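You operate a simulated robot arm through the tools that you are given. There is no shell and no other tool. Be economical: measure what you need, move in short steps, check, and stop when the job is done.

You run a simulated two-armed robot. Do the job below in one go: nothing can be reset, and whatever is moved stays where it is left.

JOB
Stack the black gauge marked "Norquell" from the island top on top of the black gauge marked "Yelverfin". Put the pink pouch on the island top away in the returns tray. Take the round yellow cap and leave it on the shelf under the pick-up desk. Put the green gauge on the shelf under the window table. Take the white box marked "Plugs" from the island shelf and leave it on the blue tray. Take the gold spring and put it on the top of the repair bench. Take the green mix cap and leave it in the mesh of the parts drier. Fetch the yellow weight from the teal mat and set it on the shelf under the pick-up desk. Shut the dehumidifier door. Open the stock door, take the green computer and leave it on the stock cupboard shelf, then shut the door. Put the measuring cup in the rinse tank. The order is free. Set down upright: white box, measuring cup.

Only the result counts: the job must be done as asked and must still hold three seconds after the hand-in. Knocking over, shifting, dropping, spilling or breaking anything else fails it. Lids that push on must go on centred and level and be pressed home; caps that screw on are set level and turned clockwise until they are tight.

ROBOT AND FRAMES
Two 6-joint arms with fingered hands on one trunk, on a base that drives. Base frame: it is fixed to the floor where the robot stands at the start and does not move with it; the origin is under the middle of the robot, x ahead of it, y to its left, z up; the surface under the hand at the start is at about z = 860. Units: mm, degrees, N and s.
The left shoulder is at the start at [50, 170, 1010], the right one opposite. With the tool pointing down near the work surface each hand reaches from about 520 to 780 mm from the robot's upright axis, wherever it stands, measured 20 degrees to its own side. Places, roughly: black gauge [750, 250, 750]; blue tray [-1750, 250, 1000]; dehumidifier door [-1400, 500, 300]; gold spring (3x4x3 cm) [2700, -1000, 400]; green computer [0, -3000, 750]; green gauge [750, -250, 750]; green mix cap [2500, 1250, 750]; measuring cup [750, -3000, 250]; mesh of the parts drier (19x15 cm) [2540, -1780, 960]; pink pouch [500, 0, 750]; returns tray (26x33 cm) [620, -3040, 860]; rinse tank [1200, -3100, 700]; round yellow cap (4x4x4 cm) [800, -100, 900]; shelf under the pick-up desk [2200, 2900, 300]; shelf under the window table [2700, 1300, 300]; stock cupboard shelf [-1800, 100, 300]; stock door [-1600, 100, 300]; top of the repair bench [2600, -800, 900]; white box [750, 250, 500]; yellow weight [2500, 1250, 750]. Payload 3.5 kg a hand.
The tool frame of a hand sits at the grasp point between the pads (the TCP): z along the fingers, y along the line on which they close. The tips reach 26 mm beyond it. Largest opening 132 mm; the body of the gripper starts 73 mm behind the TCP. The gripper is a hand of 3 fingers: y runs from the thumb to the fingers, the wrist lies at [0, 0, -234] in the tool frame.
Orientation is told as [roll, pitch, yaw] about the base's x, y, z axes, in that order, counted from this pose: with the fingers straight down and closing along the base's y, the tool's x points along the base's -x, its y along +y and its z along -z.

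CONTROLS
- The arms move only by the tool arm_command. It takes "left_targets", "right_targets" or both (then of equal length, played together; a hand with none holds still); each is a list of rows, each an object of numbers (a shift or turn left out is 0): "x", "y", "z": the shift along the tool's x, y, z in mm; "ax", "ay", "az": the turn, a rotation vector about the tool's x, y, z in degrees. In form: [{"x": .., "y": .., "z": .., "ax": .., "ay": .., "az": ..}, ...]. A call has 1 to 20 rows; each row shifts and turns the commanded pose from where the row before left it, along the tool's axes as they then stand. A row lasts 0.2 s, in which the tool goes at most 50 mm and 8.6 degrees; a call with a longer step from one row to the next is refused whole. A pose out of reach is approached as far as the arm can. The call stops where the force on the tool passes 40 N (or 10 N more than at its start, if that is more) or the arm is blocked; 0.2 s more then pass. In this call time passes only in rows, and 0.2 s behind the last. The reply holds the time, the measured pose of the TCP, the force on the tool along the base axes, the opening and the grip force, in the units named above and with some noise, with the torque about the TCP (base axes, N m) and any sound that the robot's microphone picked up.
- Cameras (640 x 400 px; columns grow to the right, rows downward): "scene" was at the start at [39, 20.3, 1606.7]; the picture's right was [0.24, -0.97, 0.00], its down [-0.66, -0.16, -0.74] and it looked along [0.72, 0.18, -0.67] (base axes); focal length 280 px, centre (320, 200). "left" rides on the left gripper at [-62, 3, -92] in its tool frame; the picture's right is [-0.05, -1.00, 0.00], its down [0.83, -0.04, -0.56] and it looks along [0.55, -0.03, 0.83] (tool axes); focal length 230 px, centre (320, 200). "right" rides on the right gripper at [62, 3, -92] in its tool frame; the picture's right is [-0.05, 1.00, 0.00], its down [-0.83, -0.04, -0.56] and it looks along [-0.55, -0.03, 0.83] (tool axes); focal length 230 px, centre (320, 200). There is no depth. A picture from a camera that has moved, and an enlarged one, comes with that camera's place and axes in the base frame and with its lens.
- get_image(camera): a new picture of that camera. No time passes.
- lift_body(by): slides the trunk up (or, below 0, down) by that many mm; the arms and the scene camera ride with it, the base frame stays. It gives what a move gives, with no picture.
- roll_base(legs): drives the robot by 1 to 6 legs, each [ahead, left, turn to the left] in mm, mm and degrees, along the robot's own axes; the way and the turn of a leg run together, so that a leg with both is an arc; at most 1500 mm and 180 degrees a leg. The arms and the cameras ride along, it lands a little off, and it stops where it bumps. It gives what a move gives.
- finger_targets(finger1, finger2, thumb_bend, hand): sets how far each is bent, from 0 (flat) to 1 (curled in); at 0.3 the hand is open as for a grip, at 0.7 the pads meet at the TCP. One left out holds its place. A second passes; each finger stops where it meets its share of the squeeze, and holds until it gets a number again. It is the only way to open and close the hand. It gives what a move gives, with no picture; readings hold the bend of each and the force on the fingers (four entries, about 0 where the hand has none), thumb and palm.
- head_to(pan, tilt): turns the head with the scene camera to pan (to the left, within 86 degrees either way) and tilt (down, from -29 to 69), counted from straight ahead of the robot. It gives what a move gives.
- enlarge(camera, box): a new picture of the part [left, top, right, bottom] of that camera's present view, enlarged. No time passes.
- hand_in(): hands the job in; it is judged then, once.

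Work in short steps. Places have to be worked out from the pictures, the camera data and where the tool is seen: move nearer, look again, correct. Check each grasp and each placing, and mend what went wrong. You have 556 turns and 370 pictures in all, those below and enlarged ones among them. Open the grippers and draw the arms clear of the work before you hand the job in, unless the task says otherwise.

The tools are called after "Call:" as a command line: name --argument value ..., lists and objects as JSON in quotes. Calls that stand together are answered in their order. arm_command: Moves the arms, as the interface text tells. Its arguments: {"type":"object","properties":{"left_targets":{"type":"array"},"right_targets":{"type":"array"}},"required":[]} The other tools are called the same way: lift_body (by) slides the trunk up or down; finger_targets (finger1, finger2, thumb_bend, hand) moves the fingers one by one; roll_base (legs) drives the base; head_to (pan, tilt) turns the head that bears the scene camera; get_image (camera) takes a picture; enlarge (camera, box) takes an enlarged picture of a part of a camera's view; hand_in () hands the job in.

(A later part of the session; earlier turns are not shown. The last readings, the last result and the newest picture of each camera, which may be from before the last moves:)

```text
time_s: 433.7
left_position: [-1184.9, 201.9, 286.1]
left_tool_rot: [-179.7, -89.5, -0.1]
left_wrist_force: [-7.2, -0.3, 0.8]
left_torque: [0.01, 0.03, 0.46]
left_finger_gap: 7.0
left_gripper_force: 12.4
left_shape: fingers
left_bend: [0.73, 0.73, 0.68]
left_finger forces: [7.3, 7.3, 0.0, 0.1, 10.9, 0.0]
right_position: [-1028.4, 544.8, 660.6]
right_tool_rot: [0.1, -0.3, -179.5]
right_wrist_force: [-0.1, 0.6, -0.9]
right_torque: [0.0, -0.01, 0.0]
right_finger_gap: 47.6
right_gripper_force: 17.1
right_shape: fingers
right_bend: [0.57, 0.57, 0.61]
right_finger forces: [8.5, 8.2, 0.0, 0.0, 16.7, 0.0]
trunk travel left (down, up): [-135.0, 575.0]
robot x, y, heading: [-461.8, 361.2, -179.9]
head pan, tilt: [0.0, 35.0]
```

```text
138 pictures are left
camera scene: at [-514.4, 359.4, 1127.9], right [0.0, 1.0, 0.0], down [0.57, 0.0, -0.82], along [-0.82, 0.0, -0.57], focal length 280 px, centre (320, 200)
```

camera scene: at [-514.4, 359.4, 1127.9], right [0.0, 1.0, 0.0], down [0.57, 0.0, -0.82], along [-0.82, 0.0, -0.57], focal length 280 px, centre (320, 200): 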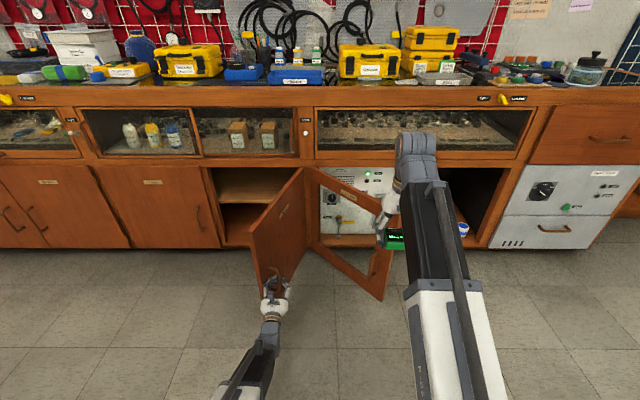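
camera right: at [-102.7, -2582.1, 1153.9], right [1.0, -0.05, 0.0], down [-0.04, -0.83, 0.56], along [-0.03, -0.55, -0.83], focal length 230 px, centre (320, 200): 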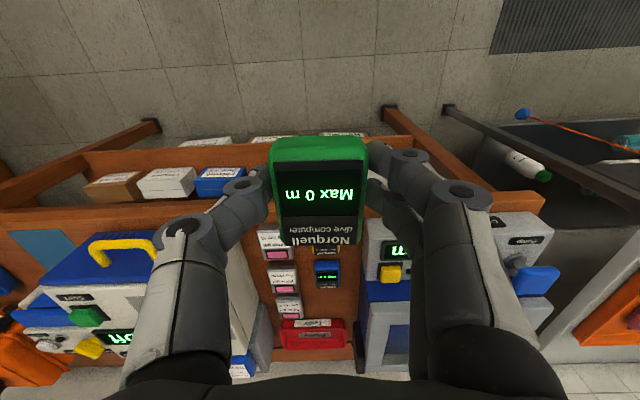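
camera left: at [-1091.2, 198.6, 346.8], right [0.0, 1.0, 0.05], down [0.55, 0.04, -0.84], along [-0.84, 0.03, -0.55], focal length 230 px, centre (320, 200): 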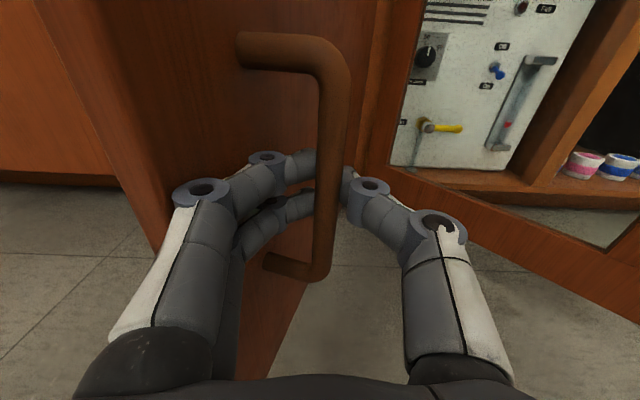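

Door ~78° open, enough. Open the left hand and back off.

Call:
finger_targets --hand "left" --finger1 0.4 --finger2 0.4 --thumb_bend 0.42

Call:
roll_base --legs '[[-150, 0, 0]]'

Call:
get_image --camera "left"

```text
time_s: 434.7
left_position: [-1185.3, 202.3, 286.5]
left_tool_rot: [-179.8, -89.4, -0.1]
left_wrist_force: [-0.4, 0.3, -0.1]
left_torque: [-0.03, 0.0, -0.02]
left_finger_gap: 98.4
left_gripper_force: 0.0
left_shape: fingers
left_bend: [0.4, 0.4, 0.42]
left_finger forces: [0.0, 0.0, 0.0, 0.1, 0.1, 0.0]
right_position: [-1028.5, 543.8, 661.0]
right_tool_rot: [0.0, -0.3, -179.5]
right_wrist_force: [0.1, 0.2, -1.1]
right_torque: [0.01, -0.04, 0.0]
right_finger_gap: 48.0
right_gripper_force: 16.8
right_shape: fingers
right_bend: [0.57, 0.57, 0.61]
right_finger forces: [8.5, 8.2, 0.0, 0.0, 16.7, 0.0]
trunk travel left (down, up): [-135.0, 575.0]
robot x, y, heading: [-466.6, 359.4, -179.7]
head pan, tilt: [0.0, 35.0]
```

```text
time_s: 436.1
left_position: [-1036.2, 202.9, 286.5]
left_tool_rot: [-179.6, -89.3, -0.3]
left_wrist_force: [-0.1, -1.1, 0.3]
left_torque: [0.03, 0.0, 0.02]
left_finger_gap: 98.8
left_gripper_force: 0.0
left_shape: fingers
left_bend: [0.4, 0.4, 0.42]
left_finger forces: [0.1, 0.0, 0.1, 0.0, 0.1, 0.1]
right_position: [-881.5, 545.6, 658.9]
right_tool_rot: [0.0, -0.3, -179.6]
right_wrist_force: [-0.1, -1.0, -1.2]
right_torque: [0.02, 0.02, 0.01]
right_finger_gap: 47.8
right_gripper_force: 16.5
right_shape: fingers
right_bend: [0.57, 0.57, 0.61]
right_finger forces: [8.5, 8.2, 0.0, 0.1, 16.7, 0.0]
trunk travel left (down, up): [-135.0, 575.0]
robot x, y, heading: [-317.6, 361.7, -179.9]
head pan, tilt: [0.0, 35.0]
```

```text
137 pictures are left
camera left: at [-943.4, 199.4, 346.9], right [0.0, 1.0, 0.05], down [0.55, 0.04, -0.84], along [-0.84, 0.03, -0.55], focal length 230 px, centre (320, 200)
```

left: 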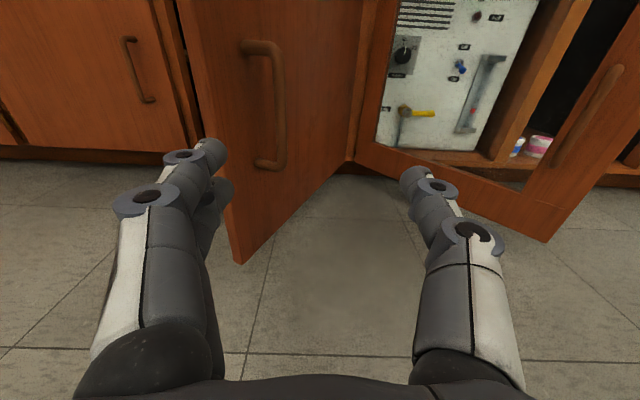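

Strafe left so the robot faces the open cupboard.

Call:
roll_base --legs '[[0, 540, 0]]'

Call:
get_image --camera "scene"

Call:
enlarge --camera "scene" --box '[240, 160, 440, 300]'

```text
time_s: 439.1
left_position: [-1033.2, -336.9, 287.0]
left_tool_rot: [-179.8, -89.4, 0.0]
left_wrist_force: [-0.6, -0.1, -0.5]
left_torque: [0.01, -0.03, -0.01]
left_finger_gap: 98.2
left_gripper_force: 0.0
left_shape: fingers
left_bend: [0.4, 0.4, 0.42]
left_finger forces: [0.1, 0.0, 0.0, 0.0, 0.0, 0.0]
right_position: [-879.1, 5.9, 660.0]
right_tool_rot: [0.1, -0.3, -179.2]
right_wrist_force: [0.7, 0.6, -0.5]
right_torque: [0.0, 0.01, -0.02]
right_finger_gap: 47.8
right_gripper_force: 16.3
right_shape: fingers
right_bend: [0.57, 0.57, 0.61]
right_finger forces: [8.5, 8.2, 0.0, 0.0, 16.7, 0.0]
trunk travel left (down, up): [-135.0, 575.0]
robot x, y, heading: [-312.5, -175.6, -179.5]
head pan, tilt: [0.0, 35.0]
```

```text
136 pictures are left
camera scene: at [-363.5, -176.2, 1127.9], right [-0.01, 1.0, 0.0], down [0.57, 0.01, -0.82], along [-0.82, -0.01, -0.57], focal length 280 px, centre (320, 200)
```

scene: 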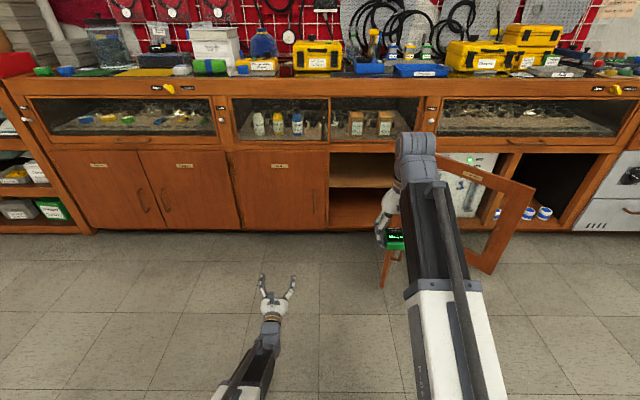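

```text
2.86 times, centred on (340, 230) of scene
camera zoom: at [-363.5, -176.2, 1127.9], right [-0.01, 1.0, 0.0], down [0.57, 0.01, -0.82], along [-0.82, -0.01, -0.57], focal length 801 px, centre (263, 114)
```

zoom: 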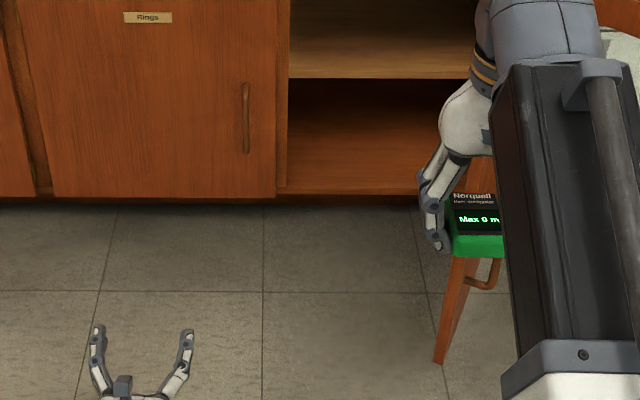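

Cupboard has a mid shelf (z≈345) and is empty. Restore the left hand to vertical and retract it; tilt the right hand forward 55°.

Call:
arm_command --left_targets '[{"ay": 8.2}, {"ay": 8.2}, {"ay": 8.2}, {"ay": 8.2}, {"ay": 8.2}, {"ay": 8.2}, {"ay": 8.2}, {"ay": 8.2}, {"ay": 8.2}, {"ay": 8.2}, {"ay": 8}, {"x": 45}, {"x": 45}, {"x": 45}, {"x": 40}]' --right_targets '[{"z": 45}, {"z": 45}, {"z": 45}, {"x": -45}, {"x": -45}, {"x": -45}, {"ay": -8}, {"ay": -8}, {"ay": -8}, {"ay": -8}, {"ay": -8}, {"ay": -8}, {"ay": -7}, {"z": 0}, {"z": 0}]'

Call:
get_image --camera "right"

Call:
get_image --camera "scene"

```text
time_s: 442.4
left_position: [-858.6, -335.7, 284.1]
left_tool_rot: [0.0, -0.5, -179.6]
left_wrist_force: [0.5, -0.3, 0.5]
left_torque: [-0.01, -0.04, -0.01]
left_finger_gap: 98.2
left_gripper_force: 0.0
left_shape: fingers
left_bend: [0.4, 0.4, 0.42]
left_finger forces: [0.0, 0.1, 0.1, 0.1, 0.0, 0.1]
left hand out of reach, approached as far as the arm can: row 4
right_position: [-1014.5, 3.8, 526.9]
right_tool_rot: [0.1, -55.4, -179.4]
right_wrist_force: [0.5, -0.5, -1.1]
right_torque: [0.01, -0.03, -0.03]
right_finger_gap: 47.5
right_gripper_force: 16.8
right_shape: fingers
right_bend: [0.57, 0.57, 0.61]
right_finger forces: [8.6, 8.2, 0.0, 0.0, 16.7, 0.0]
trunk travel left (down, up): [-135.0, 575.0]
robot x, y, heading: [-314.5, -177.3, -179.4]
head pan, tilt: [0.0, 35.0]
```

```text
134 pictures are left
camera right: at [-903.5, 2.7, 528.3], right [-0.02, -1.0, 0.04], down [-0.02, 0.04, 1.0], along [-1.0, 0.02, -0.02], focal length 230 px, centre (320, 200)
```

right: 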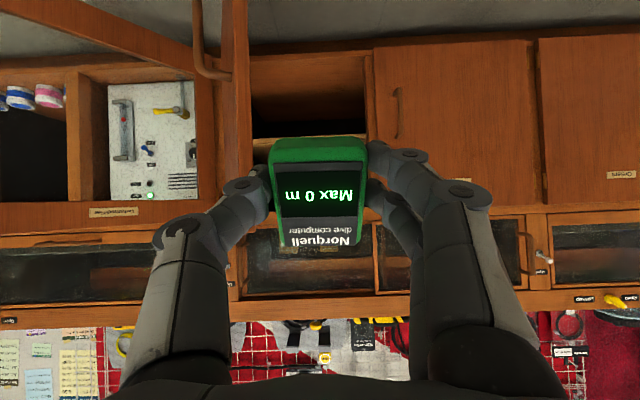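

```text
133 pictures are left
camera scene: at [-363.6, -176.2, 1127.9], right [-0.01, 1.0, 0.0], down [0.57, 0.0, -0.82], along [-0.82, -0.01, -0.57], focal length 280 px, centre (320, 200)
```

scene: 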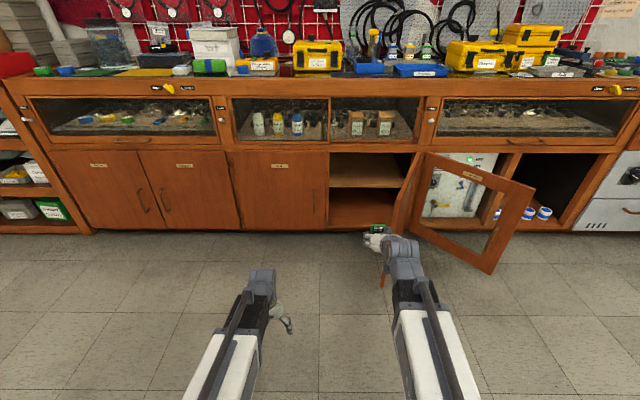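

Opening y≈−135…213, shelf z≈332, top ≈590. Lower the right hand to z≈402 and drive in 520.

Call:
arm_command --right_targets '[{"x": 34, "y": -10, "z": 24}, {"x": 34, "y": -10, "z": 24}, {"x": 34, "z": 24}]'

Call:
roll_base --legs '[[500, 0, 0]]'

Call:
get_image --camera "right"

Call:
get_image --camera "scene"

```text
time_s: 443.1
left_position: [-858.3, -335.5, 284.2]
left_tool_rot: [-0.1, -0.6, -179.7]
left_wrist_force: [-0.5, 0.0, 0.8]
left_torque: [0.03, -0.01, 0.0]
left_finger_gap: 98.2
left_gripper_force: 0.1
left_shape: fingers
left_bend: [0.4, 0.4, 0.42]
left_finger forces: [0.0, 0.0, 0.0, 0.1, 0.0, 0.0]
right_position: [-1016.5, 24.1, 400.3]
right_tool_rot: [0.1, -55.4, -179.3]
right_wrist_force: [0.9, -0.2, -1.2]
right_torque: [-0.01, 0.0, 0.03]
right_finger_gap: 47.7
right_gripper_force: 16.5
right_shape: fingers
right_bend: [0.57, 0.57, 0.61]
right_finger forces: [8.5, 8.2, 0.0, 0.1, 16.7, 0.1]
trunk travel left (down, up): [-135.0, 575.0]
robot x, y, heading: [-312.3, -174.2, -179.5]
head pan, tilt: [0.0, 35.0]
```

```text
time_s: 446.1
left_position: [-1360.7, -337.1, 283.5]
left_tool_rot: [-0.1, -0.6, -179.6]
left_wrist_force: [0.5, -0.6, 1.1]
left_torque: [-0.01, -0.01, 0.01]
left_finger_gap: 98.3
left_gripper_force: 0.2
left_shape: fingers
left_bend: [0.4, 0.4, 0.42]
left_finger forces: [0.0, 0.1, 0.1, 0.1, 0.0, 0.1]
right_position: [-1516.2, 22.2, 400.9]
right_tool_rot: [0.1, -55.3, -179.3]
right_wrist_force: [0.5, 0.2, -0.3]
right_torque: [-0.03, -0.01, 0.0]
right_finger_gap: 47.6
right_gripper_force: 17.0
right_shape: fingers
right_bend: [0.57, 0.57, 0.61]
right_finger forces: [8.5, 8.2, 0.0, 0.1, 16.7, 0.0]
trunk travel left (down, up): [-135.0, 575.0]
robot x, y, heading: [-814.4, -177.7, -179.8]
head pan, tilt: [0.0, 35.0]
```

```text
132 pictures are left
camera right: at [-1406.2, 20.0, 402.6], right [-0.02, -1.0, 0.04], down [-0.02, 0.04, 1.0], along [-1.0, 0.02, -0.02], focal length 230 px, centre (320, 200)
```

right: 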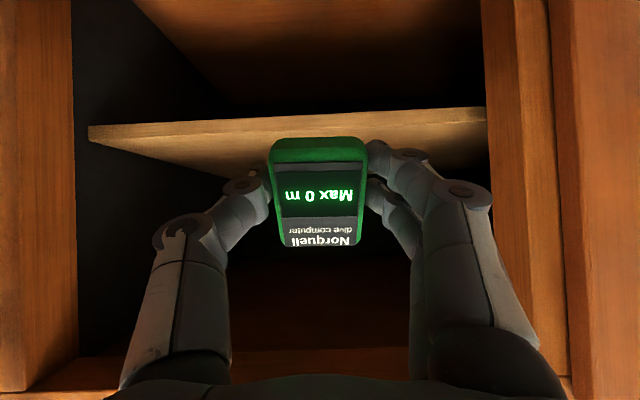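

```text
131 pictures are left
camera scene: at [-864.6, -180.0, 1127.9], right [-0.01, 1.0, 0.0], down [0.57, 0.0, -0.82], along [-0.82, -0.01, -0.57], focal length 280 px, centre (320, 200)
```

scene: 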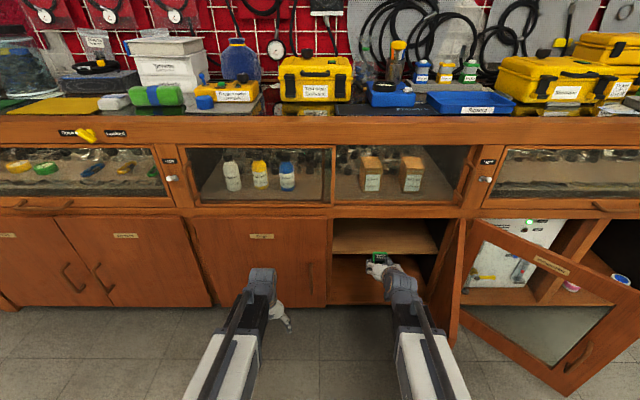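

Raise 8 mm, drive 105 further, then extend.

Call:
arm_command --right_targets '[{"x": -6.6, "z": -4.6}]'

Call:
roll_base --legs '[[105, 0, 0]]'

Call:
arm_command --right_targets '[{"x": -25.8, "z": 36.9}]'

Call:
get_image --camera "right"

Call:
get_image --camera "scene"

```text
time_s: 446.5
left_position: [-1360.6, -337.8, 284.4]
left_tool_rot: [0.0, -0.6, -179.8]
left_wrist_force: [0.5, 0.7, -0.5]
left_torque: [-0.03, -0.01, 0.03]
left_finger_gap: 98.2
left_gripper_force: 0.1
left_shape: fingers
left_bend: [0.4, 0.4, 0.42]
left_finger forces: [0.0, 0.0, 0.0, 0.1, 0.1, 0.0]
right_position: [-1516.6, 22.5, 408.2]
right_tool_rot: [0.1, -55.3, -179.5]
right_wrist_force: [-0.2, -0.1, -1.1]
right_torque: [0.04, 0.0, 0.01]
right_finger_gap: 47.5
right_gripper_force: 16.7
right_shape: fingers
right_bend: [0.57, 0.57, 0.61]
right_finger forces: [8.6, 8.3, 0.1, 0.0, 16.8, 0.1]
trunk travel left (down, up): [-135.0, 575.0]
robot x, y, heading: [-814.0, -180.9, -179.6]
head pan, tilt: [0.0, 35.0]
```

```text
time_s: 447.7
left_position: [-1464.4, -337.2, 284.0]
left_tool_rot: [0.1, -0.6, -179.8]
left_wrist_force: [0.0, -1.3, -0.1]
left_torque: [0.02, 0.01, -0.04]
left_finger_gap: 98.0
left_gripper_force: 0.2
left_shape: fingers
left_bend: [0.4, 0.4, 0.42]
left_finger forces: [0.1, 0.1, 0.1, 0.0, 0.1, 0.1]
right_position: [-1621.2, 23.0, 407.9]
right_tool_rot: [0.1, -55.4, -179.5]
right_wrist_force: [-0.1, -1.0, -0.8]
right_torque: [0.0, -0.04, 0.01]
right_finger_gap: 47.3
right_gripper_force: 16.7
right_shape: fingers
right_bend: [0.57, 0.57, 0.61]
right_finger forces: [8.5, 8.2, 0.1, 0.0, 16.7, 0.1]
trunk travel left (down, up): [-135.0, 575.0]
robot x, y, heading: [-917.3, -178.3, -179.7]
head pan, tilt: [0.0, 35.0]
```

```text
time_s: 448.1
left_position: [-1465.0, -338.5, 285.3]
left_tool_rot: [0.0, -0.5, -179.7]
left_wrist_force: [0.4, 0.2, 0.0]
left_torque: [0.03, -0.03, 0.0]
left_finger_gap: 98.4
left_gripper_force: 0.0
left_shape: fingers
left_bend: [0.4, 0.4, 0.42]
left_finger forces: [0.0, 0.0, 0.1, 0.0, 0.1, 0.0]
right_position: [-1665.5, 22.8, 407.9]
right_tool_rot: [0.1, -55.3, -179.4]
right_wrist_force: [-0.7, -0.4, -0.8]
right_torque: [-0.01, -0.02, -0.02]
right_finger_gap: 47.5
right_gripper_force: 16.5
right_shape: fingers
right_bend: [0.57, 0.57, 0.61]
right_finger forces: [8.6, 8.2, 0.1, 0.0, 16.8, 0.0]
trunk travel left (down, up): [-135.0, 575.0]
robot x, y, heading: [-921.0, -179.7, -179.7]
head pan, tilt: [0.0, 35.0]
```

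```text
130 pictures are left
camera right: at [-1554.5, 20.5, 410.6], right [-0.02, -1.0, 0.04], down [-0.02, 0.04, 1.0], along [-1.0, 0.02, -0.02], focal length 230 px, centre (320, 200)
```

right: 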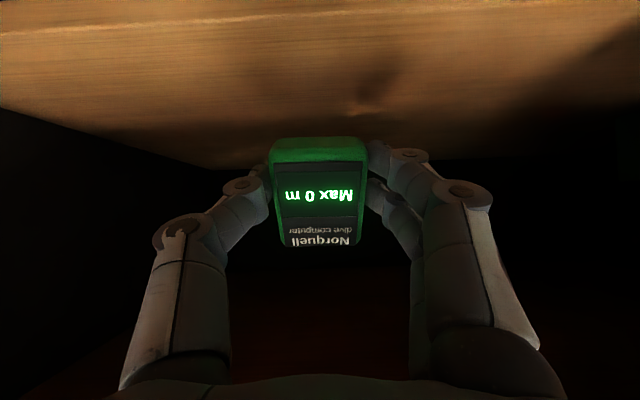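

```text
129 pictures are left
camera scene: at [-969.5, -180.6, 1127.9], right [-0.01, 1.0, 0.0], down [0.57, 0.0, -0.82], along [-0.82, 0.0, -0.57], focal length 280 px, centre (320, 200)
```

scene: 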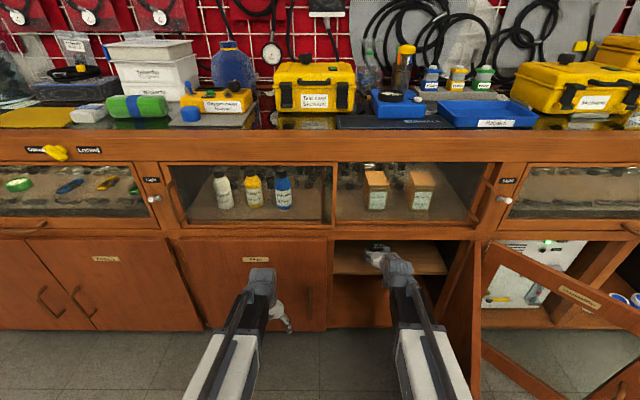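

Shelf front edge ≈ x −1638. Go 25 mm further in and lower to contact.

Call:
roll_base --legs '[[25, 0, 0]]'

Call:
arm_command --right_targets '[{"x": 8.2, "z": 5.7}, {"x": 4.1, "z": 2.9}]'

Call:
arm_command --right_targets '[{"x": 4.1, "z": 2.9}]'

Call:
arm_command --right_targets '[{"x": 4.1, "z": 2.9}]'

```text
time_s: 448.9
left_position: [-1489.0, -338.4, 284.4]
left_tool_rot: [0.0, -0.5, -179.6]
left_wrist_force: [20.8, 1.4, -3.1]
left_torque: [-0.1, 1.97, -0.01]
left_finger_gap: 98.4
left_gripper_force: 0.1
left_shape: fingers
left_bend: [0.4, 0.4, 0.42]
left_finger forces: [0.0, 0.0, 0.0, 0.0, 0.1, 0.0]
right_position: [-1689.2, 21.3, 408.8]
right_tool_rot: [0.1, -55.3, -179.5]
right_wrist_force: [0.1, 0.2, -2.6]
right_torque: [0.03, -0.02, -0.03]
right_finger_gap: 47.6
right_gripper_force: 17.0
right_shape: fingers
right_bend: [0.57, 0.57, 0.61]
right_finger forces: [8.5, 8.2, 0.1, 0.1, 16.7, 0.0]
trunk travel left (down, up): [-135.0, 575.0]
robot x, y, heading: [-941.6, -177.7, -179.9]
head pan, tilt: [0.0, 35.0]
```

```text
time_s: 449.5
left_position: [-1490.0, -337.4, 284.2]
left_tool_rot: [0.0, -0.4, -179.7]
left_wrist_force: [2.7, 0.4, 0.4]
left_torque: [-0.03, 0.42, -0.01]
left_finger_gap: 98.4
left_gripper_force: 0.0
left_shape: fingers
left_bend: [0.4, 0.4, 0.42]
left_finger forces: [0.0, 0.0, 0.0, 0.1, 0.0, 0.0]
right_position: [-1689.3, 22.0, 393.6]
right_tool_rot: [0.1, -55.3, -179.5]
right_wrist_force: [0.8, -0.5, -0.1]
right_torque: [0.0, -0.05, 0.0]
right_finger_gap: 47.3
right_gripper_force: 16.4
right_shape: fingers
right_bend: [0.57, 0.57, 0.61]
right_finger forces: [8.6, 8.2, 0.0, 0.0, 16.8, 0.0]
trunk travel left (down, up): [-135.0, 575.0]
robot x, y, heading: [-943.2, -180.2, -179.4]
head pan, tilt: [0.0, 35.0]
```

```text
time_s: 449.9
left_position: [-1488.6, -338.6, 283.6]
left_tool_rot: [0.0, -0.4, -179.7]
left_wrist_force: [2.3, -0.4, 1.1]
left_torque: [-0.02, 0.39, 0.02]
left_finger_gap: 98.2
left_gripper_force: 0.1
left_shape: fingers
left_bend: [0.4, 0.4, 0.42]
left_finger forces: [0.0, 0.0, 0.0, 0.1, 0.0, 0.0]
right_position: [-1688.3, 21.4, 389.0]
right_tool_rot: [0.1, -55.2, -179.5]
right_wrist_force: [0.1, 0.3, -0.8]
right_torque: [-0.02, -0.02, -0.01]
right_finger_gap: 47.7
right_gripper_force: 16.8
right_shape: fingers
right_bend: [0.57, 0.57, 0.61]
right_finger forces: [8.4, 8.2, 0.0, 0.0, 16.8, 0.1]
trunk travel left (down, up): [-135.0, 575.0]
robot x, y, heading: [-944.6, -180.4, -179.9]
head pan, tilt: [0.0, 35.0]
```

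```text
time_s: 450.3
left_position: [-1489.0, -338.3, 284.1]
left_tool_rot: [-0.1, -0.4, -179.8]
left_wrist_force: [3.8, -0.7, 0.4]
left_torque: [0.01, 0.51, -0.02]
left_finger_gap: 98.5
left_gripper_force: 0.0
left_shape: fingers
left_bend: [0.4, 0.4, 0.42]
left_finger forces: [0.0, 0.1, 0.0, 0.1, 0.1, 0.0]
right_position: [-1689.0, 22.3, 381.7]
right_tool_rot: [0.1, -55.3, -179.4]
right_wrist_force: [0.5, -0.1, -0.9]
right_torque: [0.0, -0.03, -0.01]
right_finger_gap: 47.5
right_gripper_force: 16.7
right_shape: fingers
right_bend: [0.57, 0.57, 0.61]
right_finger forces: [8.5, 8.2, 0.0, 0.0, 16.6, 0.1]
trunk travel left (down, up): [-135.0, 575.0]
robot x, y, heading: [-939.4, -181.6, -179.6]
head pan, tilt: [0.0, 35.0]
```

Left hand lightly touches the neighbouring door; retract it 15 mm while lowering right.

Call:
arm_command --left_targets '[{"x": 12}]' --right_targets '[{"x": 4.1, "z": 2.9}]'

Call:
arm_command --right_targets '[{"x": 4.1, "z": 2.9}]'

Call:
arm_command --right_targets '[{"x": 3.3, "z": 2.3}]'

Call:
get_image --camera "right"

```text
time_s: 450.7
left_position: [-1477.7, -336.5, 283.5]
left_tool_rot: [0.0, -0.4, -179.7]
left_wrist_force: [0.6, -0.1, -0.8]
left_torque: [0.03, 0.03, -0.01]
left_finger_gap: 98.1
left_gripper_force: 0.1
left_shape: fingers
left_bend: [0.4, 0.4, 0.42]
left_finger forces: [0.1, 0.1, 0.0, 0.1, 0.0, 0.0]
right_position: [-1689.5, 21.1, 378.1]
right_tool_rot: [0.1, -55.3, -179.5]
right_wrist_force: [-0.2, 0.7, -1.6]
right_torque: [0.04, 0.01, -0.01]
right_finger_gap: 47.3
right_gripper_force: 16.6
right_shape: fingers
right_bend: [0.57, 0.57, 0.61]
right_finger forces: [8.5, 8.2, 0.1, 0.0, 16.7, 0.1]
trunk travel left (down, up): [-135.0, 575.0]
robot x, y, heading: [-946.2, -175.8, -179.7]
head pan, tilt: [0.0, 35.0]
```

```text
time_s: 451.1
left_position: [-1477.1, -337.5, 282.4]
left_tool_rot: [0.0, -0.4, -179.6]
left_wrist_force: [-0.2, -0.7, 0.2]
left_torque: [0.0, 0.0, -0.01]
left_finger_gap: 98.5
left_gripper_force: 0.0
left_shape: fingers
left_bend: [0.4, 0.4, 0.42]
left_finger forces: [0.1, 0.1, 0.0, 0.0, 0.0, 0.1]
right_position: [-1691.1, 20.7, 374.0]
right_tool_rot: [0.1, -55.3, -179.5]
right_wrist_force: [-0.9, -0.3, -0.7]
right_torque: [0.04, -0.03, 0.02]
right_finger_gap: 47.7
right_gripper_force: 16.6
right_shape: fingers
right_bend: [0.57, 0.57, 0.61]
right_finger forces: [8.6, 8.2, 0.2, 0.0, 16.7, 0.0]
trunk travel left (down, up): [-135.0, 575.0]
robot x, y, heading: [-947.7, -184.6, -179.8]
head pan, tilt: [0.0, 35.0]
```

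```text
time_s: 451.5
left_position: [-1476.1, -336.7, 283.4]
left_tool_rot: [0.0, -0.4, -179.7]
left_wrist_force: [-0.7, 0.0, -1.0]
left_torque: [0.03, 0.02, -0.03]
left_finger_gap: 98.5
left_gripper_force: 0.1
left_shape: fingers
left_bend: [0.4, 0.4, 0.42]
left_finger forces: [0.1, 0.0, 0.0, 0.1, 0.1, 0.1]
right_position: [-1689.6, 22.2, 370.1]
right_tool_rot: [0.2, -55.3, -179.5]
right_wrist_force: [0.8, 0.7, -0.2]
right_torque: [0.01, -0.01, -0.01]
right_finger_gap: 47.5
right_gripper_force: 16.9
right_shape: fingers
right_bend: [0.57, 0.57, 0.61]
right_finger forces: [8.5, 8.1, 0.1, 0.0, 16.7, 0.0]
trunk travel left (down, up): [-135.0, 575.0]
robot x, y, heading: [-945.0, -180.0, -179.4]
head pan, tilt: [0.0, 35.0]
```

```text
128 pictures are left
camera right: at [-1578.7, 19.9, 372.0], right [-0.02, -1.0, 0.04], down [-0.02, 0.04, 1.0], along [-1.0, 0.02, -0.02], focal length 230 px, centre (320, 200)
```

right: 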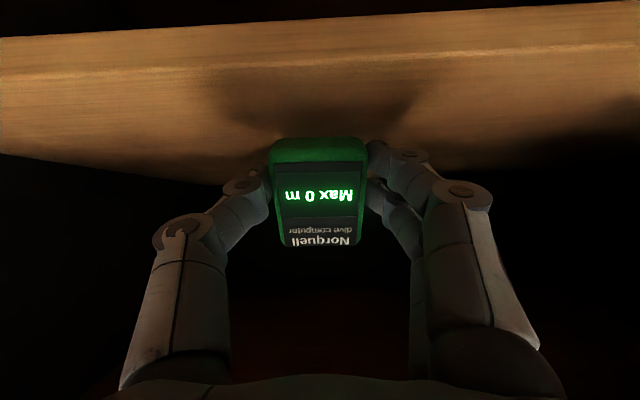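

Call:
arm_command --right_targets '[{"x": 4.1, "z": 2.9}]'

Call:
arm_command --right_targets '[{"x": 4.1, "z": 2.9}]'

Call:
arm_command --right_targets '[{"x": 4.1, "z": 2.9}]'

```text
time_s: 451.9
left_position: [-1476.9, -336.0, 283.6]
left_tool_rot: [-0.1, -0.2, -179.7]
left_wrist_force: [0.4, 0.4, 0.5]
left_torque: [-0.04, -0.02, -0.02]
left_finger_gap: 98.4
left_gripper_force: 0.1
left_shape: fingers
left_bend: [0.4, 0.4, 0.42]
left_finger forces: [0.0, 0.1, 0.1, 0.0, 0.0, 0.0]
right_position: [-1689.5, 22.2, 363.7]
right_tool_rot: [0.1, -55.4, -179.5]
right_wrist_force: [0.5, -0.1, -1.7]
right_torque: [0.01, -0.01, 0.03]
right_finger_gap: 47.8
right_gripper_force: 17.0
right_shape: fingers
right_bend: [0.57, 0.57, 0.61]
right_finger forces: [8.4, 8.2, 0.1, 0.0, 16.8, 0.1]
trunk travel left (down, up): [-135.0, 575.0]
robot x, y, heading: [-943.4, -182.4, -179.6]
head pan, tilt: [0.0, 35.0]
```

```text
time_s: 452.3
left_position: [-1475.7, -336.9, 284.0]
left_tool_rot: [0.0, -0.4, -179.6]
left_wrist_force: [0.3, 0.6, -0.2]
left_torque: [-0.01, 0.0, 0.0]
left_finger_gap: 98.1
left_gripper_force: 0.0
left_shape: fingers
left_bend: [0.4, 0.4, 0.42]
left_finger forces: [0.0, 0.0, 0.0, 0.0, 0.0, 0.1]
right_position: [-1689.5, 21.0, 359.4]
right_tool_rot: [0.2, -55.3, -179.4]
right_wrist_force: [0.4, 0.2, -0.7]
right_torque: [0.01, -0.04, 0.02]
right_finger_gap: 47.4
right_gripper_force: 16.7
right_shape: fingers
right_bend: [0.57, 0.57, 0.61]
right_finger forces: [8.5, 8.3, 0.0, 0.0, 16.7, 0.0]
trunk travel left (down, up): [-135.0, 575.0]
robot x, y, heading: [-942.4, -184.2, -179.5]
head pan, tilt: [0.0, 35.0]
```

```text
time_s: 452.7
left_position: [-1477.1, -337.7, 284.4]
left_tool_rot: [-0.1, -0.4, -179.7]
left_wrist_force: [0.2, -0.4, -0.1]
left_torque: [-0.01, -0.02, -0.01]
left_finger_gap: 98.0
left_gripper_force: 0.0
left_shape: fingers
left_bend: [0.4, 0.4, 0.42]
left_finger forces: [0.0, 0.0, 0.0, 0.0, 0.0, 0.1]
right_position: [-1690.6, 20.9, 356.2]
right_tool_rot: [0.1, -55.3, -179.4]
right_wrist_force: [-0.4, -0.3, -1.1]
right_torque: [0.01, -0.02, 0.01]
right_finger_gap: 47.6
right_gripper_force: 17.2
right_shape: fingers
right_bend: [0.57, 0.57, 0.61]
right_finger forces: [8.5, 8.3, 0.1, 0.1, 16.7, 0.0]
trunk travel left (down, up): [-135.0, 575.0]
robot x, y, heading: [-947.4, -180.0, -179.9]
head pan, tilt: [0.0, 35.0]
```

Call:
get_image --camera "right"

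Call:
arm_command --right_targets '[{"x": 4.1, "z": 2.9}]'

Call:
arm_command --right_targets '[{"x": 4.1, "z": 2.9}]'

Call:
arm_command --right_targets '[{"x": 4.1, "z": 2.9}]'

```text
127 pictures are left
camera right: at [-1579.5, 19.8, 357.1], right [-0.02, -1.0, 0.04], down [-0.02, 0.04, 1.0], along [-1.0, 0.02, -0.02], focal length 230 px, centre (320, 200)
```

right: 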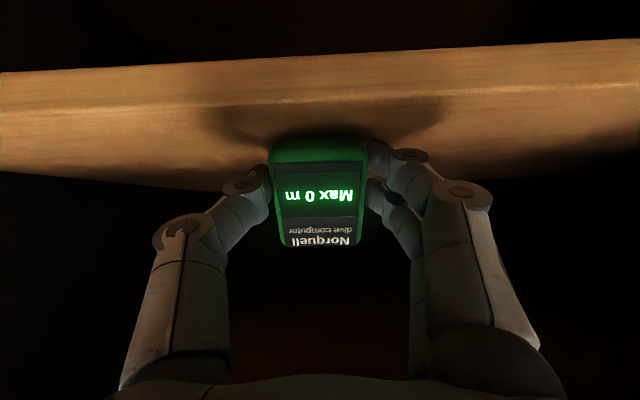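

```text
time_s: 453.1
left_position: [-1476.8, -336.2, 285.0]
left_tool_rot: [0.1, -0.4, -179.7]
left_wrist_force: [-0.1, -0.5, -0.2]
left_torque: [-0.01, -0.03, -0.01]
left_finger_gap: 98.7
left_gripper_force: 0.0
left_shape: fingers
left_bend: [0.4, 0.4, 0.42]
left_finger forces: [0.0, 0.0, 0.0, 0.1, 0.0, 0.0]
right_position: [-1690.5, 21.3, 354.0]
right_tool_rot: [0.0, -55.6, -179.4]
right_wrist_force: [-2.2, 0.0, 14.4]
right_torque: [0.24, 0.24, 0.03]
right_finger_gap: 47.5
right_gripper_force: 16.9
right_shape: fingers
right_bend: [0.58, 0.57, 0.62]
right_finger forces: [9.0, 8.5, 0.1, 0.0, 17.2, 0.0]
trunk travel left (down, up): [-135.0, 575.0]
robot x, y, heading: [-948.1, -177.9, -179.8]
head pan, tilt: [0.0, 35.0]
```

```text
time_s: 453.5
left_position: [-1475.9, -337.8, 285.0]
left_tool_rot: [0.0, -0.4, -179.7]
left_wrist_force: [-0.2, -0.1, 0.2]
left_torque: [-0.01, 0.0, -0.03]
left_finger_gap: 98.4
left_gripper_force: 0.0
left_shape: fingers
left_bend: [0.4, 0.4, 0.42]
left_finger forces: [0.0, 0.0, 0.0, 0.0, 0.1, 0.0]
right_position: [-1691.0, 21.1, 348.6]
right_tool_rot: [0.2, -55.8, -179.5]
right_wrist_force: [-6.1, -1.2, 29.2]
right_torque: [-0.24, 0.56, 0.04]
right_finger_gap: 47.5
right_gripper_force: 20.3
right_shape: fingers
right_bend: [0.59, 0.58, 0.61]
right_finger forces: [15.8, 8.7, 0.0, 0.1, 17.4, 0.0]
trunk travel left (down, up): [-135.0, 575.0]
robot x, y, heading: [-944.5, -179.3, -179.9]
head pan, tilt: [0.0, 35.0]
```

```text
time_s: 453.9
left_position: [-1475.7, -336.4, 283.3]
left_tool_rot: [0.0, -0.3, -179.6]
left_wrist_force: [0.2, 0.3, -1.0]
left_torque: [0.0, 0.0, 0.0]
left_finger_gap: 98.5
left_gripper_force: 0.1
left_shape: fingers
left_bend: [0.4, 0.4, 0.42]
left_finger forces: [0.0, 0.0, 0.0, 0.1, 0.1, 0.0]
right_position: [-1692.7, 20.9, 350.1]
right_tool_rot: [0.3, -56.4, -179.7]
right_wrist_force: [-0.2, -2.4, 16.0]
right_torque: [-0.06, 0.17, 0.01]
right_finger_gap: 47.3
right_gripper_force: 18.8
right_shape: fingers
right_bend: [0.6, 0.57, 0.61]
right_finger forces: [12.4, 9.0, 0.0, 0.0, 17.1, 0.0]
trunk travel left (down, up): [-135.0, 575.0]
robot x, y, heading: [-945.6, -184.8, -179.8]
head pan, tilt: [0.0, 35.0]
stopped in row 1 (right hand): the force on the tool passed its limit at 43 N (the readings are from after the stop); the commanded pose is now the measured one
```

Contact with the shelf. Release gradually.

Call:
finger_targets --hand "right" --finger1 0.5 --finger2 0.5 --thumb_bend 0.54

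Call:
get_image --camera "right"

```text
time_s: 454.9
left_position: [-1477.1, -336.0, 284.5]
left_tool_rot: [0.1, -0.5, -179.6]
left_wrist_force: [0.8, 0.2, -0.5]
left_torque: [0.03, -0.01, 0.04]
left_finger_gap: 98.4
left_gripper_force: 0.1
left_shape: fingers
left_bend: [0.4, 0.4, 0.42]
left_finger forces: [0.0, 0.0, 0.0, 0.0, 0.0, 0.0]
right_position: [-1693.0, 21.4, 349.0]
right_tool_rot: [0.1, -56.4, -179.6]
right_wrist_force: [-3.0, 4.8, 25.9]
right_torque: [-0.73, 0.58, -0.17]
right_finger_gap: 52.0
right_gripper_force: 13.3
right_shape: fingers
right_bend: [0.58, 0.5, 0.54]
right_finger forces: [26.6, 0.0, 0.0, 0.0, 0.8, 0.1]
trunk travel left (down, up): [-135.0, 575.0]
robot x, y, heading: [-942.8, -183.0, -179.5]
head pan, tilt: [0.0, 35.0]
```

```text
126 pictures are left
camera right: at [-1581.8, 19.3, 349.0], right [-0.02, -1.0, 0.04], down [0.0, 0.04, 1.0], along [-1.0, 0.02, 0.0], focal length 230 px, centre (320, 200)
```

right: 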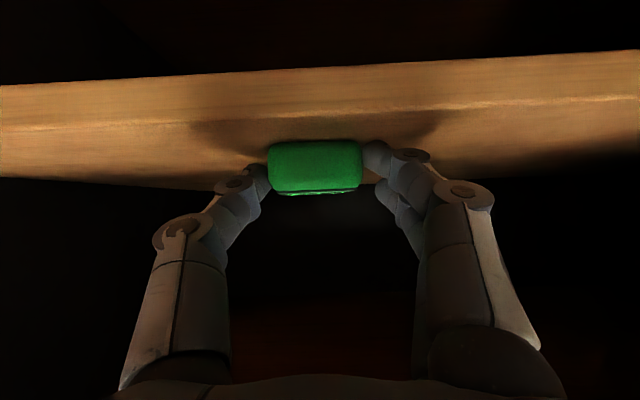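

Computer lies flat. Raise 10 mm, open a bit more, and back out.

Call:
arm_command --right_targets '[{"x": -8.2, "z": -5.7}]'

Call:
finger_targets --hand "right" --finger1 0.47 --finger2 0.47 --thumb_bend 0.48

Call:
arm_command --right_targets '[{"x": -12, "z": -9}, {"x": 11, "z": -33}, {"x": 20, "z": -34}]'

Call:
get_image --camera "right"

```text
time_s: 455.3
left_position: [-1476.2, -337.4, 282.2]
left_tool_rot: [0.0, -0.4, -179.7]
left_wrist_force: [-0.2, -0.4, 0.0]
left_torque: [0.0, 0.0, 0.0]
left_finger_gap: 98.4
left_gripper_force: 0.0
left_shape: fingers
left_bend: [0.4, 0.4, 0.42]
left_finger forces: [0.0, 0.0, 0.0, 0.1, 0.0, 0.0]
right_position: [-1690.8, 19.5, 351.9]
right_tool_rot: [0.0, -55.6, -179.4]
right_wrist_force: [-0.2, -0.1, 0.4]
right_torque: [0.03, -0.03, -0.03]
right_finger_gap: 61.2
right_gripper_force: 0.5
right_shape: fingers
right_bend: [0.5, 0.5, 0.54]
right_finger forces: [0.1, 0.1, 0.0, 0.1, 0.2, 0.0]
trunk travel left (down, up): [-135.0, 575.0]
robot x, y, heading: [-944.0, -181.4, -179.9]
head pan, tilt: [0.0, 35.0]
```

```text
time_s: 456.3
left_position: [-1477.3, -337.1, 282.8]
left_tool_rot: [0.0, -0.4, -179.7]
left_wrist_force: [0.2, -0.4, 0.2]
left_torque: [-0.04, -0.02, -0.03]
left_finger_gap: 98.3
left_gripper_force: 0.1
left_shape: fingers
left_bend: [0.4, 0.4, 0.42]
left_finger forces: [0.0, 0.1, 0.0, 0.0, 0.0, 0.0]
right_position: [-1691.8, 21.6, 355.8]
right_tool_rot: [0.2, -56.0, -179.7]
right_wrist_force: [1.1, 0.0, -0.2]
right_torque: [0.04, 0.02, -0.04]
right_finger_gap: 75.5
right_gripper_force: 0.0
right_shape: fingers
right_bend: [0.47, 0.47, 0.48]
right_finger forces: [0.0, 0.1, 0.1, 0.1, 0.0, 0.1]
trunk travel left (down, up): [-135.0, 575.0]
robot x, y, heading: [-945.4, -180.6, -179.7]
head pan, tilt: [0.0, 35.0]
```

```text
time_s: 457.1
left_position: [-1477.3, -337.0, 283.0]
left_tool_rot: [0.0, -0.4, -179.7]
left_wrist_force: [-0.1, 0.5, 0.1]
left_torque: [0.01, 0.03, 0.06]
left_finger_gap: 98.3
left_gripper_force: 0.0
left_shape: fingers
left_bend: [0.4, 0.4, 0.42]
left_finger forces: [0.0, 0.0, 0.0, 0.1, 0.0, 0.0]
right_position: [-1616.8, 21.9, 383.2]
right_tool_rot: [0.2, -56.0, -179.6]
right_wrist_force: [0.6, 1.0, 0.2]
right_torque: [0.04, 0.01, 0.02]
right_finger_gap: 75.6
right_gripper_force: 0.1
right_shape: fingers
right_bend: [0.47, 0.47, 0.48]
right_finger forces: [0.0, 0.0, 0.0, 0.1, 0.1, 0.0]
trunk travel left (down, up): [-135.0, 575.0]
robot x, y, heading: [-948.0, -180.6, -179.7]
head pan, tilt: [0.0, 35.0]
```

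```text
125 pictures are left
camera right: at [-1506.3, 19.9, 384.0], right [-0.02, -1.0, 0.04], down [0.0, 0.04, 1.0], along [-1.0, 0.02, -0.01], focal length 230 px, centre (320, 200)
```

right: 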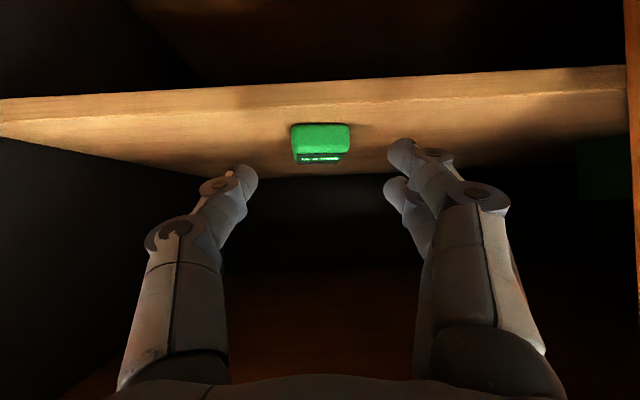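

Computer is on the shelf. Back out, restore the right arm up and retracted, make a left fist at z≈430.

Call:
roll_base --legs '[[-450, 0, 0]]'

Call:
arm_command --right_targets '[{"ay": 8}, {"ay": 8}, {"ay": 8}, {"ay": 8}, {"ay": 8}, {"ay": 8}, {"ay": 8}, {"z": -45}, {"z": -45}, {"z": -45}, {"z": -45}, {"z": -45}, {"x": 45}, {"x": 45}]' --left_targets '[{"z": -45}, {"z": -45}, {"z": -45}, {"z": -10}, {"x": -45}, {"x": -45}, {"x": -20}, {"x": 0}, {"x": 0}, {"x": 0}, {"x": 0}, {"x": 0}, {"x": 0}, {"x": 0}]'

Call:
finger_targets --hand "left" --finger1 0.75 --finger2 0.75 --thumb_bend 0.75

Call:
get_image --camera "scene"

```text
time_s: 459.7
left_position: [-1036.2, -336.5, 284.9]
left_tool_rot: [-0.1, -0.4, -179.3]
left_wrist_force: [0.1, -0.2, 0.3]
left_torque: [-0.03, -0.01, 0.0]
left_finger_gap: 98.4
left_gripper_force: 0.0
left_shape: fingers
left_bend: [0.4, 0.4, 0.42]
left_finger forces: [0.0, 0.0, 0.0, 0.0, 0.0, 0.1]
right_position: [-1179.5, 21.4, 383.4]
right_tool_rot: [0.2, -56.0, -179.2]
right_wrist_force: [-0.2, 0.3, -0.1]
right_torque: [-0.02, 0.04, 0.01]
right_finger_gap: 75.7
right_gripper_force: 0.1
right_shape: fingers
right_bend: [0.47, 0.47, 0.48]
right_finger forces: [0.0, 0.1, 0.1, 0.0, 0.1, 0.1]
trunk travel left (down, up): [-135.0, 575.0]
robot x, y, heading: [-502.0, -174.0, -178.7]
head pan, tilt: [0.0, 35.0]
```

```text
time_s: 462.7
left_position: [-1143.7, -336.7, 428.3]
left_tool_rot: [0.0, -0.4, -179.3]
left_wrist_force: [-0.6, 0.2, -0.3]
left_torque: [0.0, 0.0, 0.02]
left_finger_gap: 98.3
left_gripper_force: 0.0
left_shape: fingers
left_bend: [0.4, 0.4, 0.42]
left_finger forces: [0.1, 0.1, 0.1, 0.1, 0.1, 0.1]
right_position: [-1087.6, 21.7, 608.8]
right_tool_rot: [0.2, 0.0, -179.0]
right_wrist_force: [0.1, 0.1, -0.6]
right_torque: [-0.01, 0.0, 0.01]
right_finger_gap: 75.6
right_gripper_force: 0.1
right_shape: fingers
right_bend: [0.47, 0.47, 0.48]
right_finger forces: [0.1, 0.0, 0.1, 0.0, 0.0, 0.0]
trunk travel left (down, up): [-135.0, 575.0]
robot x, y, heading: [-504.0, -177.2, -179.1]
head pan, tilt: [0.0, 35.0]
```

```text
time_s: 463.7
left_position: [-1144.5, -337.0, 426.4]
left_tool_rot: [0.0, -0.3, -179.3]
left_wrist_force: [0.2, 0.3, -0.5]
left_torque: [-0.02, -0.02, 0.02]
left_finger_gap: 0.2
left_gripper_force: 0.0
left_shape: fingers
left_bend: [0.73, 0.73, 0.74]
left_finger forces: [0.1, 0.1, 0.1, 0.1, 0.0, 0.1]
right_position: [-1087.8, 22.0, 608.4]
right_tool_rot: [0.2, 0.0, -179.0]
right_wrist_force: [-0.1, -0.9, -0.2]
right_torque: [-0.04, 0.0, 0.01]
right_finger_gap: 75.6
right_gripper_force: 0.0
right_shape: fingers
right_bend: [0.47, 0.47, 0.48]
right_finger forces: [0.0, 0.0, 0.0, 0.1, 0.0, 0.0]
trunk travel left (down, up): [-135.0, 575.0]
robot x, y, heading: [-507.7, -176.3, -179.1]
head pan, tilt: [0.0, 35.0]
```

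```text
124 pictures are left
camera scene: at [-554.7, -176.8, 1127.9], right [-0.01, 1.0, 0.0], down [0.57, 0.01, -0.82], along [-0.82, -0.01, -0.57], focal length 280 px, centre (320, 200)
```

scene: 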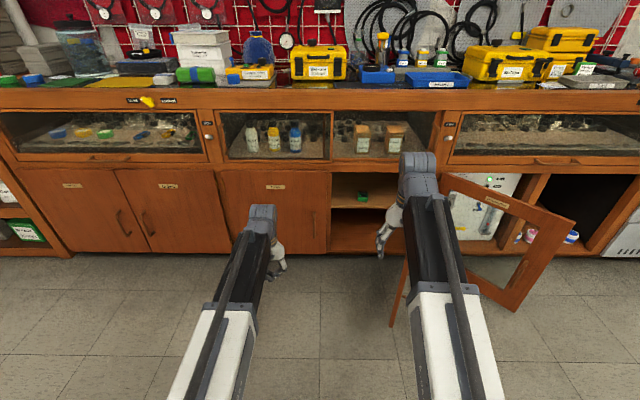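

Now go round to the outer side of the open stock door: back, strafe right, then ahead.

Call:
roll_base --legs '[[-150, 0, -0.9], [0, -640, 0]]'

Call:
roll_base --legs '[[190, 0, 0]]'

Call:
get_image --camera "scene"

Call:
get_image --camera "left"

```text
time_s: 468.2
left_position: [-992.5, 300.3, 427.2]
left_tool_rot: [0.0, -0.3, 179.9]
left_wrist_force: [0.1, 0.8, 0.3]
left_torque: [0.0, 0.0, 0.0]
left_finger_gap: 0.2
left_gripper_force: 0.0
left_shape: fingers
left_bend: [0.73, 0.73, 0.74]
left_finger forces: [0.1, 0.0, 0.0, 0.0, 0.0, 0.1]
right_position: [-931.9, 660.5, 608.0]
right_tool_rot: [0.2, 0.0, -179.9]
right_wrist_force: [0.5, -0.1, -0.2]
right_torque: [0.01, 0.01, -0.02]
right_finger_gap: 75.6
right_gripper_force: 0.1
right_shape: fingers
right_bend: [0.47, 0.47, 0.48]
right_finger forces: [0.0, 0.1, 0.1, 0.0, 0.1, 0.1]
trunk travel left (down, up): [-135.0, 575.0]
robot x, y, heading: [-354.6, 451.6, 180.1]
head pan, tilt: [0.0, 35.0]
```

```text
time_s: 469.8
left_position: [-1179.2, 301.5, 428.2]
left_tool_rot: [0.0, -0.5, 179.8]
left_wrist_force: [0.0, -0.8, -0.1]
left_torque: [0.01, 0.0, 0.02]
left_finger_gap: 0.1
left_gripper_force: 0.1
left_shape: fingers
left_bend: [0.73, 0.73, 0.74]
left_finger forces: [0.0, 0.0, 0.1, 0.0, 0.0, 0.0]
right_position: [-1117.0, 660.4, 608.6]
right_tool_rot: [0.1, 0.1, -179.9]
right_wrist_force: [0.1, -0.7, 0.0]
right_torque: [0.0, -0.01, 0.01]
right_finger_gap: 75.6
right_gripper_force: 0.1
right_shape: fingers
right_bend: [0.47, 0.47, 0.48]
right_finger forces: [0.1, 0.0, 0.0, 0.0, 0.0, 0.1]
trunk travel left (down, up): [-135.0, 575.0]
robot x, y, heading: [-536.2, 454.4, 179.8]
head pan, tilt: [0.0, 35.0]
```

```text
123 pictures are left
camera scene: at [-586.9, 453.1, 1127.9], right [0.0, 1.0, 0.0], down [0.57, 0.0, -0.82], along [-0.82, 0.0, -0.57], focal length 280 px, centre (320, 200)
```

scene: 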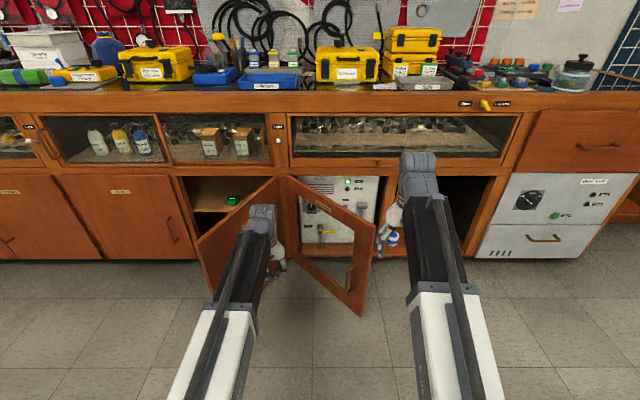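

```text
122 pictures are left
camera left: at [-1239.6, 298.1, 520.5], right [-0.05, 1.0, 0.0], down [0.83, 0.04, 0.55], along [0.55, 0.03, -0.84], focal length 230 px, centre (320, 200)
```

left: 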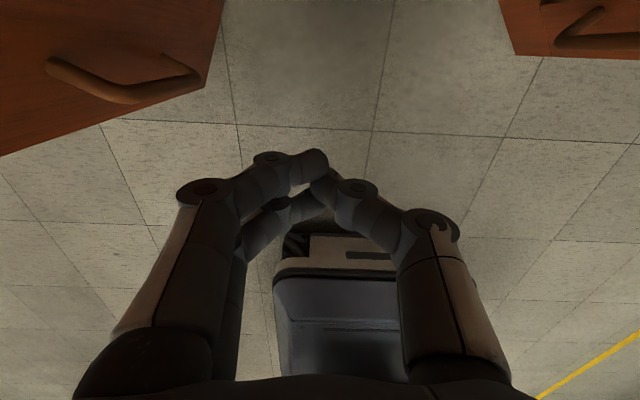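

Stock door has ~65° opening now. Raise right hand a bit, then sweep the left fist along the door's arc to close it.

Call:
arm_command --right_targets '[{"x": 15, "z": -30}, {"x": 10, "z": -20}]'

Call:
roll_base --legs '[[35, 0, 0], [0, 170, 0], [45, 70, 0], [45, 65, 0]]'

Call:
get_image --camera "scene"

Call:
get_image --camera "left"

```text
time_s: 470.4
left_position: [-1179.5, 303.3, 427.6]
left_tool_rot: [-0.1, -0.5, 179.8]
left_wrist_force: [0.2, -0.2, -0.4]
left_torque: [-0.01, 0.0, -0.02]
left_finger_gap: 0.1
left_gripper_force: 0.0
left_shape: fingers
left_bend: [0.73, 0.73, 0.74]
left_finger forces: [0.0, 0.1, 0.1, 0.0, 0.0, 0.0]
right_position: [-1094.4, 659.6, 657.2]
right_tool_rot: [0.2, -0.3, -180.0]
right_wrist_force: [0.7, -1.1, -0.1]
right_torque: [0.0, 0.0, 0.01]
right_finger_gap: 75.4
right_gripper_force: 0.1
right_shape: fingers
right_bend: [0.47, 0.47, 0.48]
right_finger forces: [0.1, 0.0, 0.1, 0.0, 0.0, 0.0]
trunk travel left (down, up): [-135.0, 575.0]
robot x, y, heading: [-535.9, 452.9, 180.0]
head pan, tilt: [0.0, 35.0]
```

```text
time_s: 473.6
left_position: [-1302.2, -9.7, 427.7]
left_tool_rot: [0.0, -0.4, -179.8]
left_wrist_force: [-0.2, -0.3, 0.6]
left_torque: [-0.03, 0.01, 0.01]
left_finger_gap: 0.1
left_gripper_force: 0.1
left_shape: fingers
left_bend: [0.74, 0.74, 0.74]
left_finger forces: [0.0, 0.0, 0.1, 0.1, 0.1, 0.1]
right_position: [-1219.0, 347.8, 657.4]
right_tool_rot: [0.1, -0.4, -179.5]
right_wrist_force: [-0.4, -1.0, -0.4]
right_torque: [0.01, -0.01, -0.01]
right_finger_gap: 75.2
right_gripper_force: 0.0
right_shape: fingers
right_bend: [0.47, 0.47, 0.48]
right_finger forces: [0.1, 0.1, 0.0, 0.0, 0.0, 0.0]
trunk travel left (down, up): [-135.0, 575.0]
robot x, y, heading: [-664.3, 145.4, -179.6]
head pan, tilt: [0.0, 35.0]
```

```text
121 pictures are left
camera scene: at [-711.0, 144.9, 1127.9], right [0.0, 1.0, 0.0], down [0.57, 0.0, -0.82], along [-0.82, 0.0, -0.57], focal length 280 px, centre (320, 200)
```

scene: 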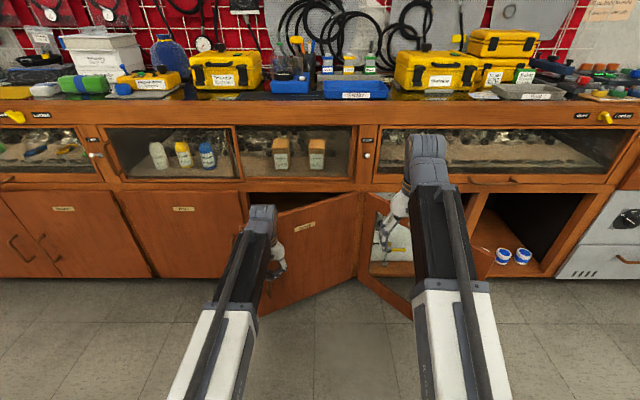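

```text
120 pictures are left
camera left: at [-1362.8, -13.8, 520.5], right [-0.05, 1.0, 0.0], down [0.83, 0.05, 0.55], along [0.55, 0.03, -0.84], focal length 230 px, centre (320, 200)
```

left: 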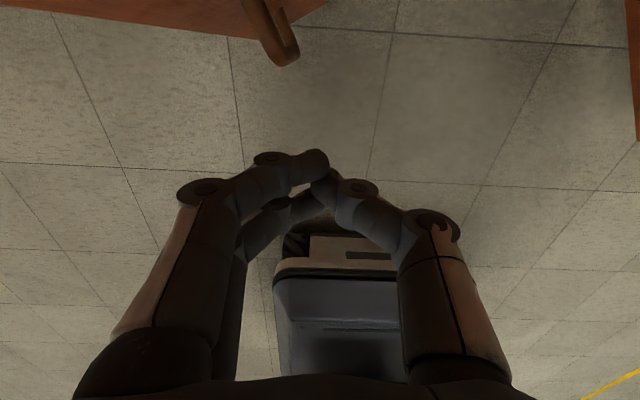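

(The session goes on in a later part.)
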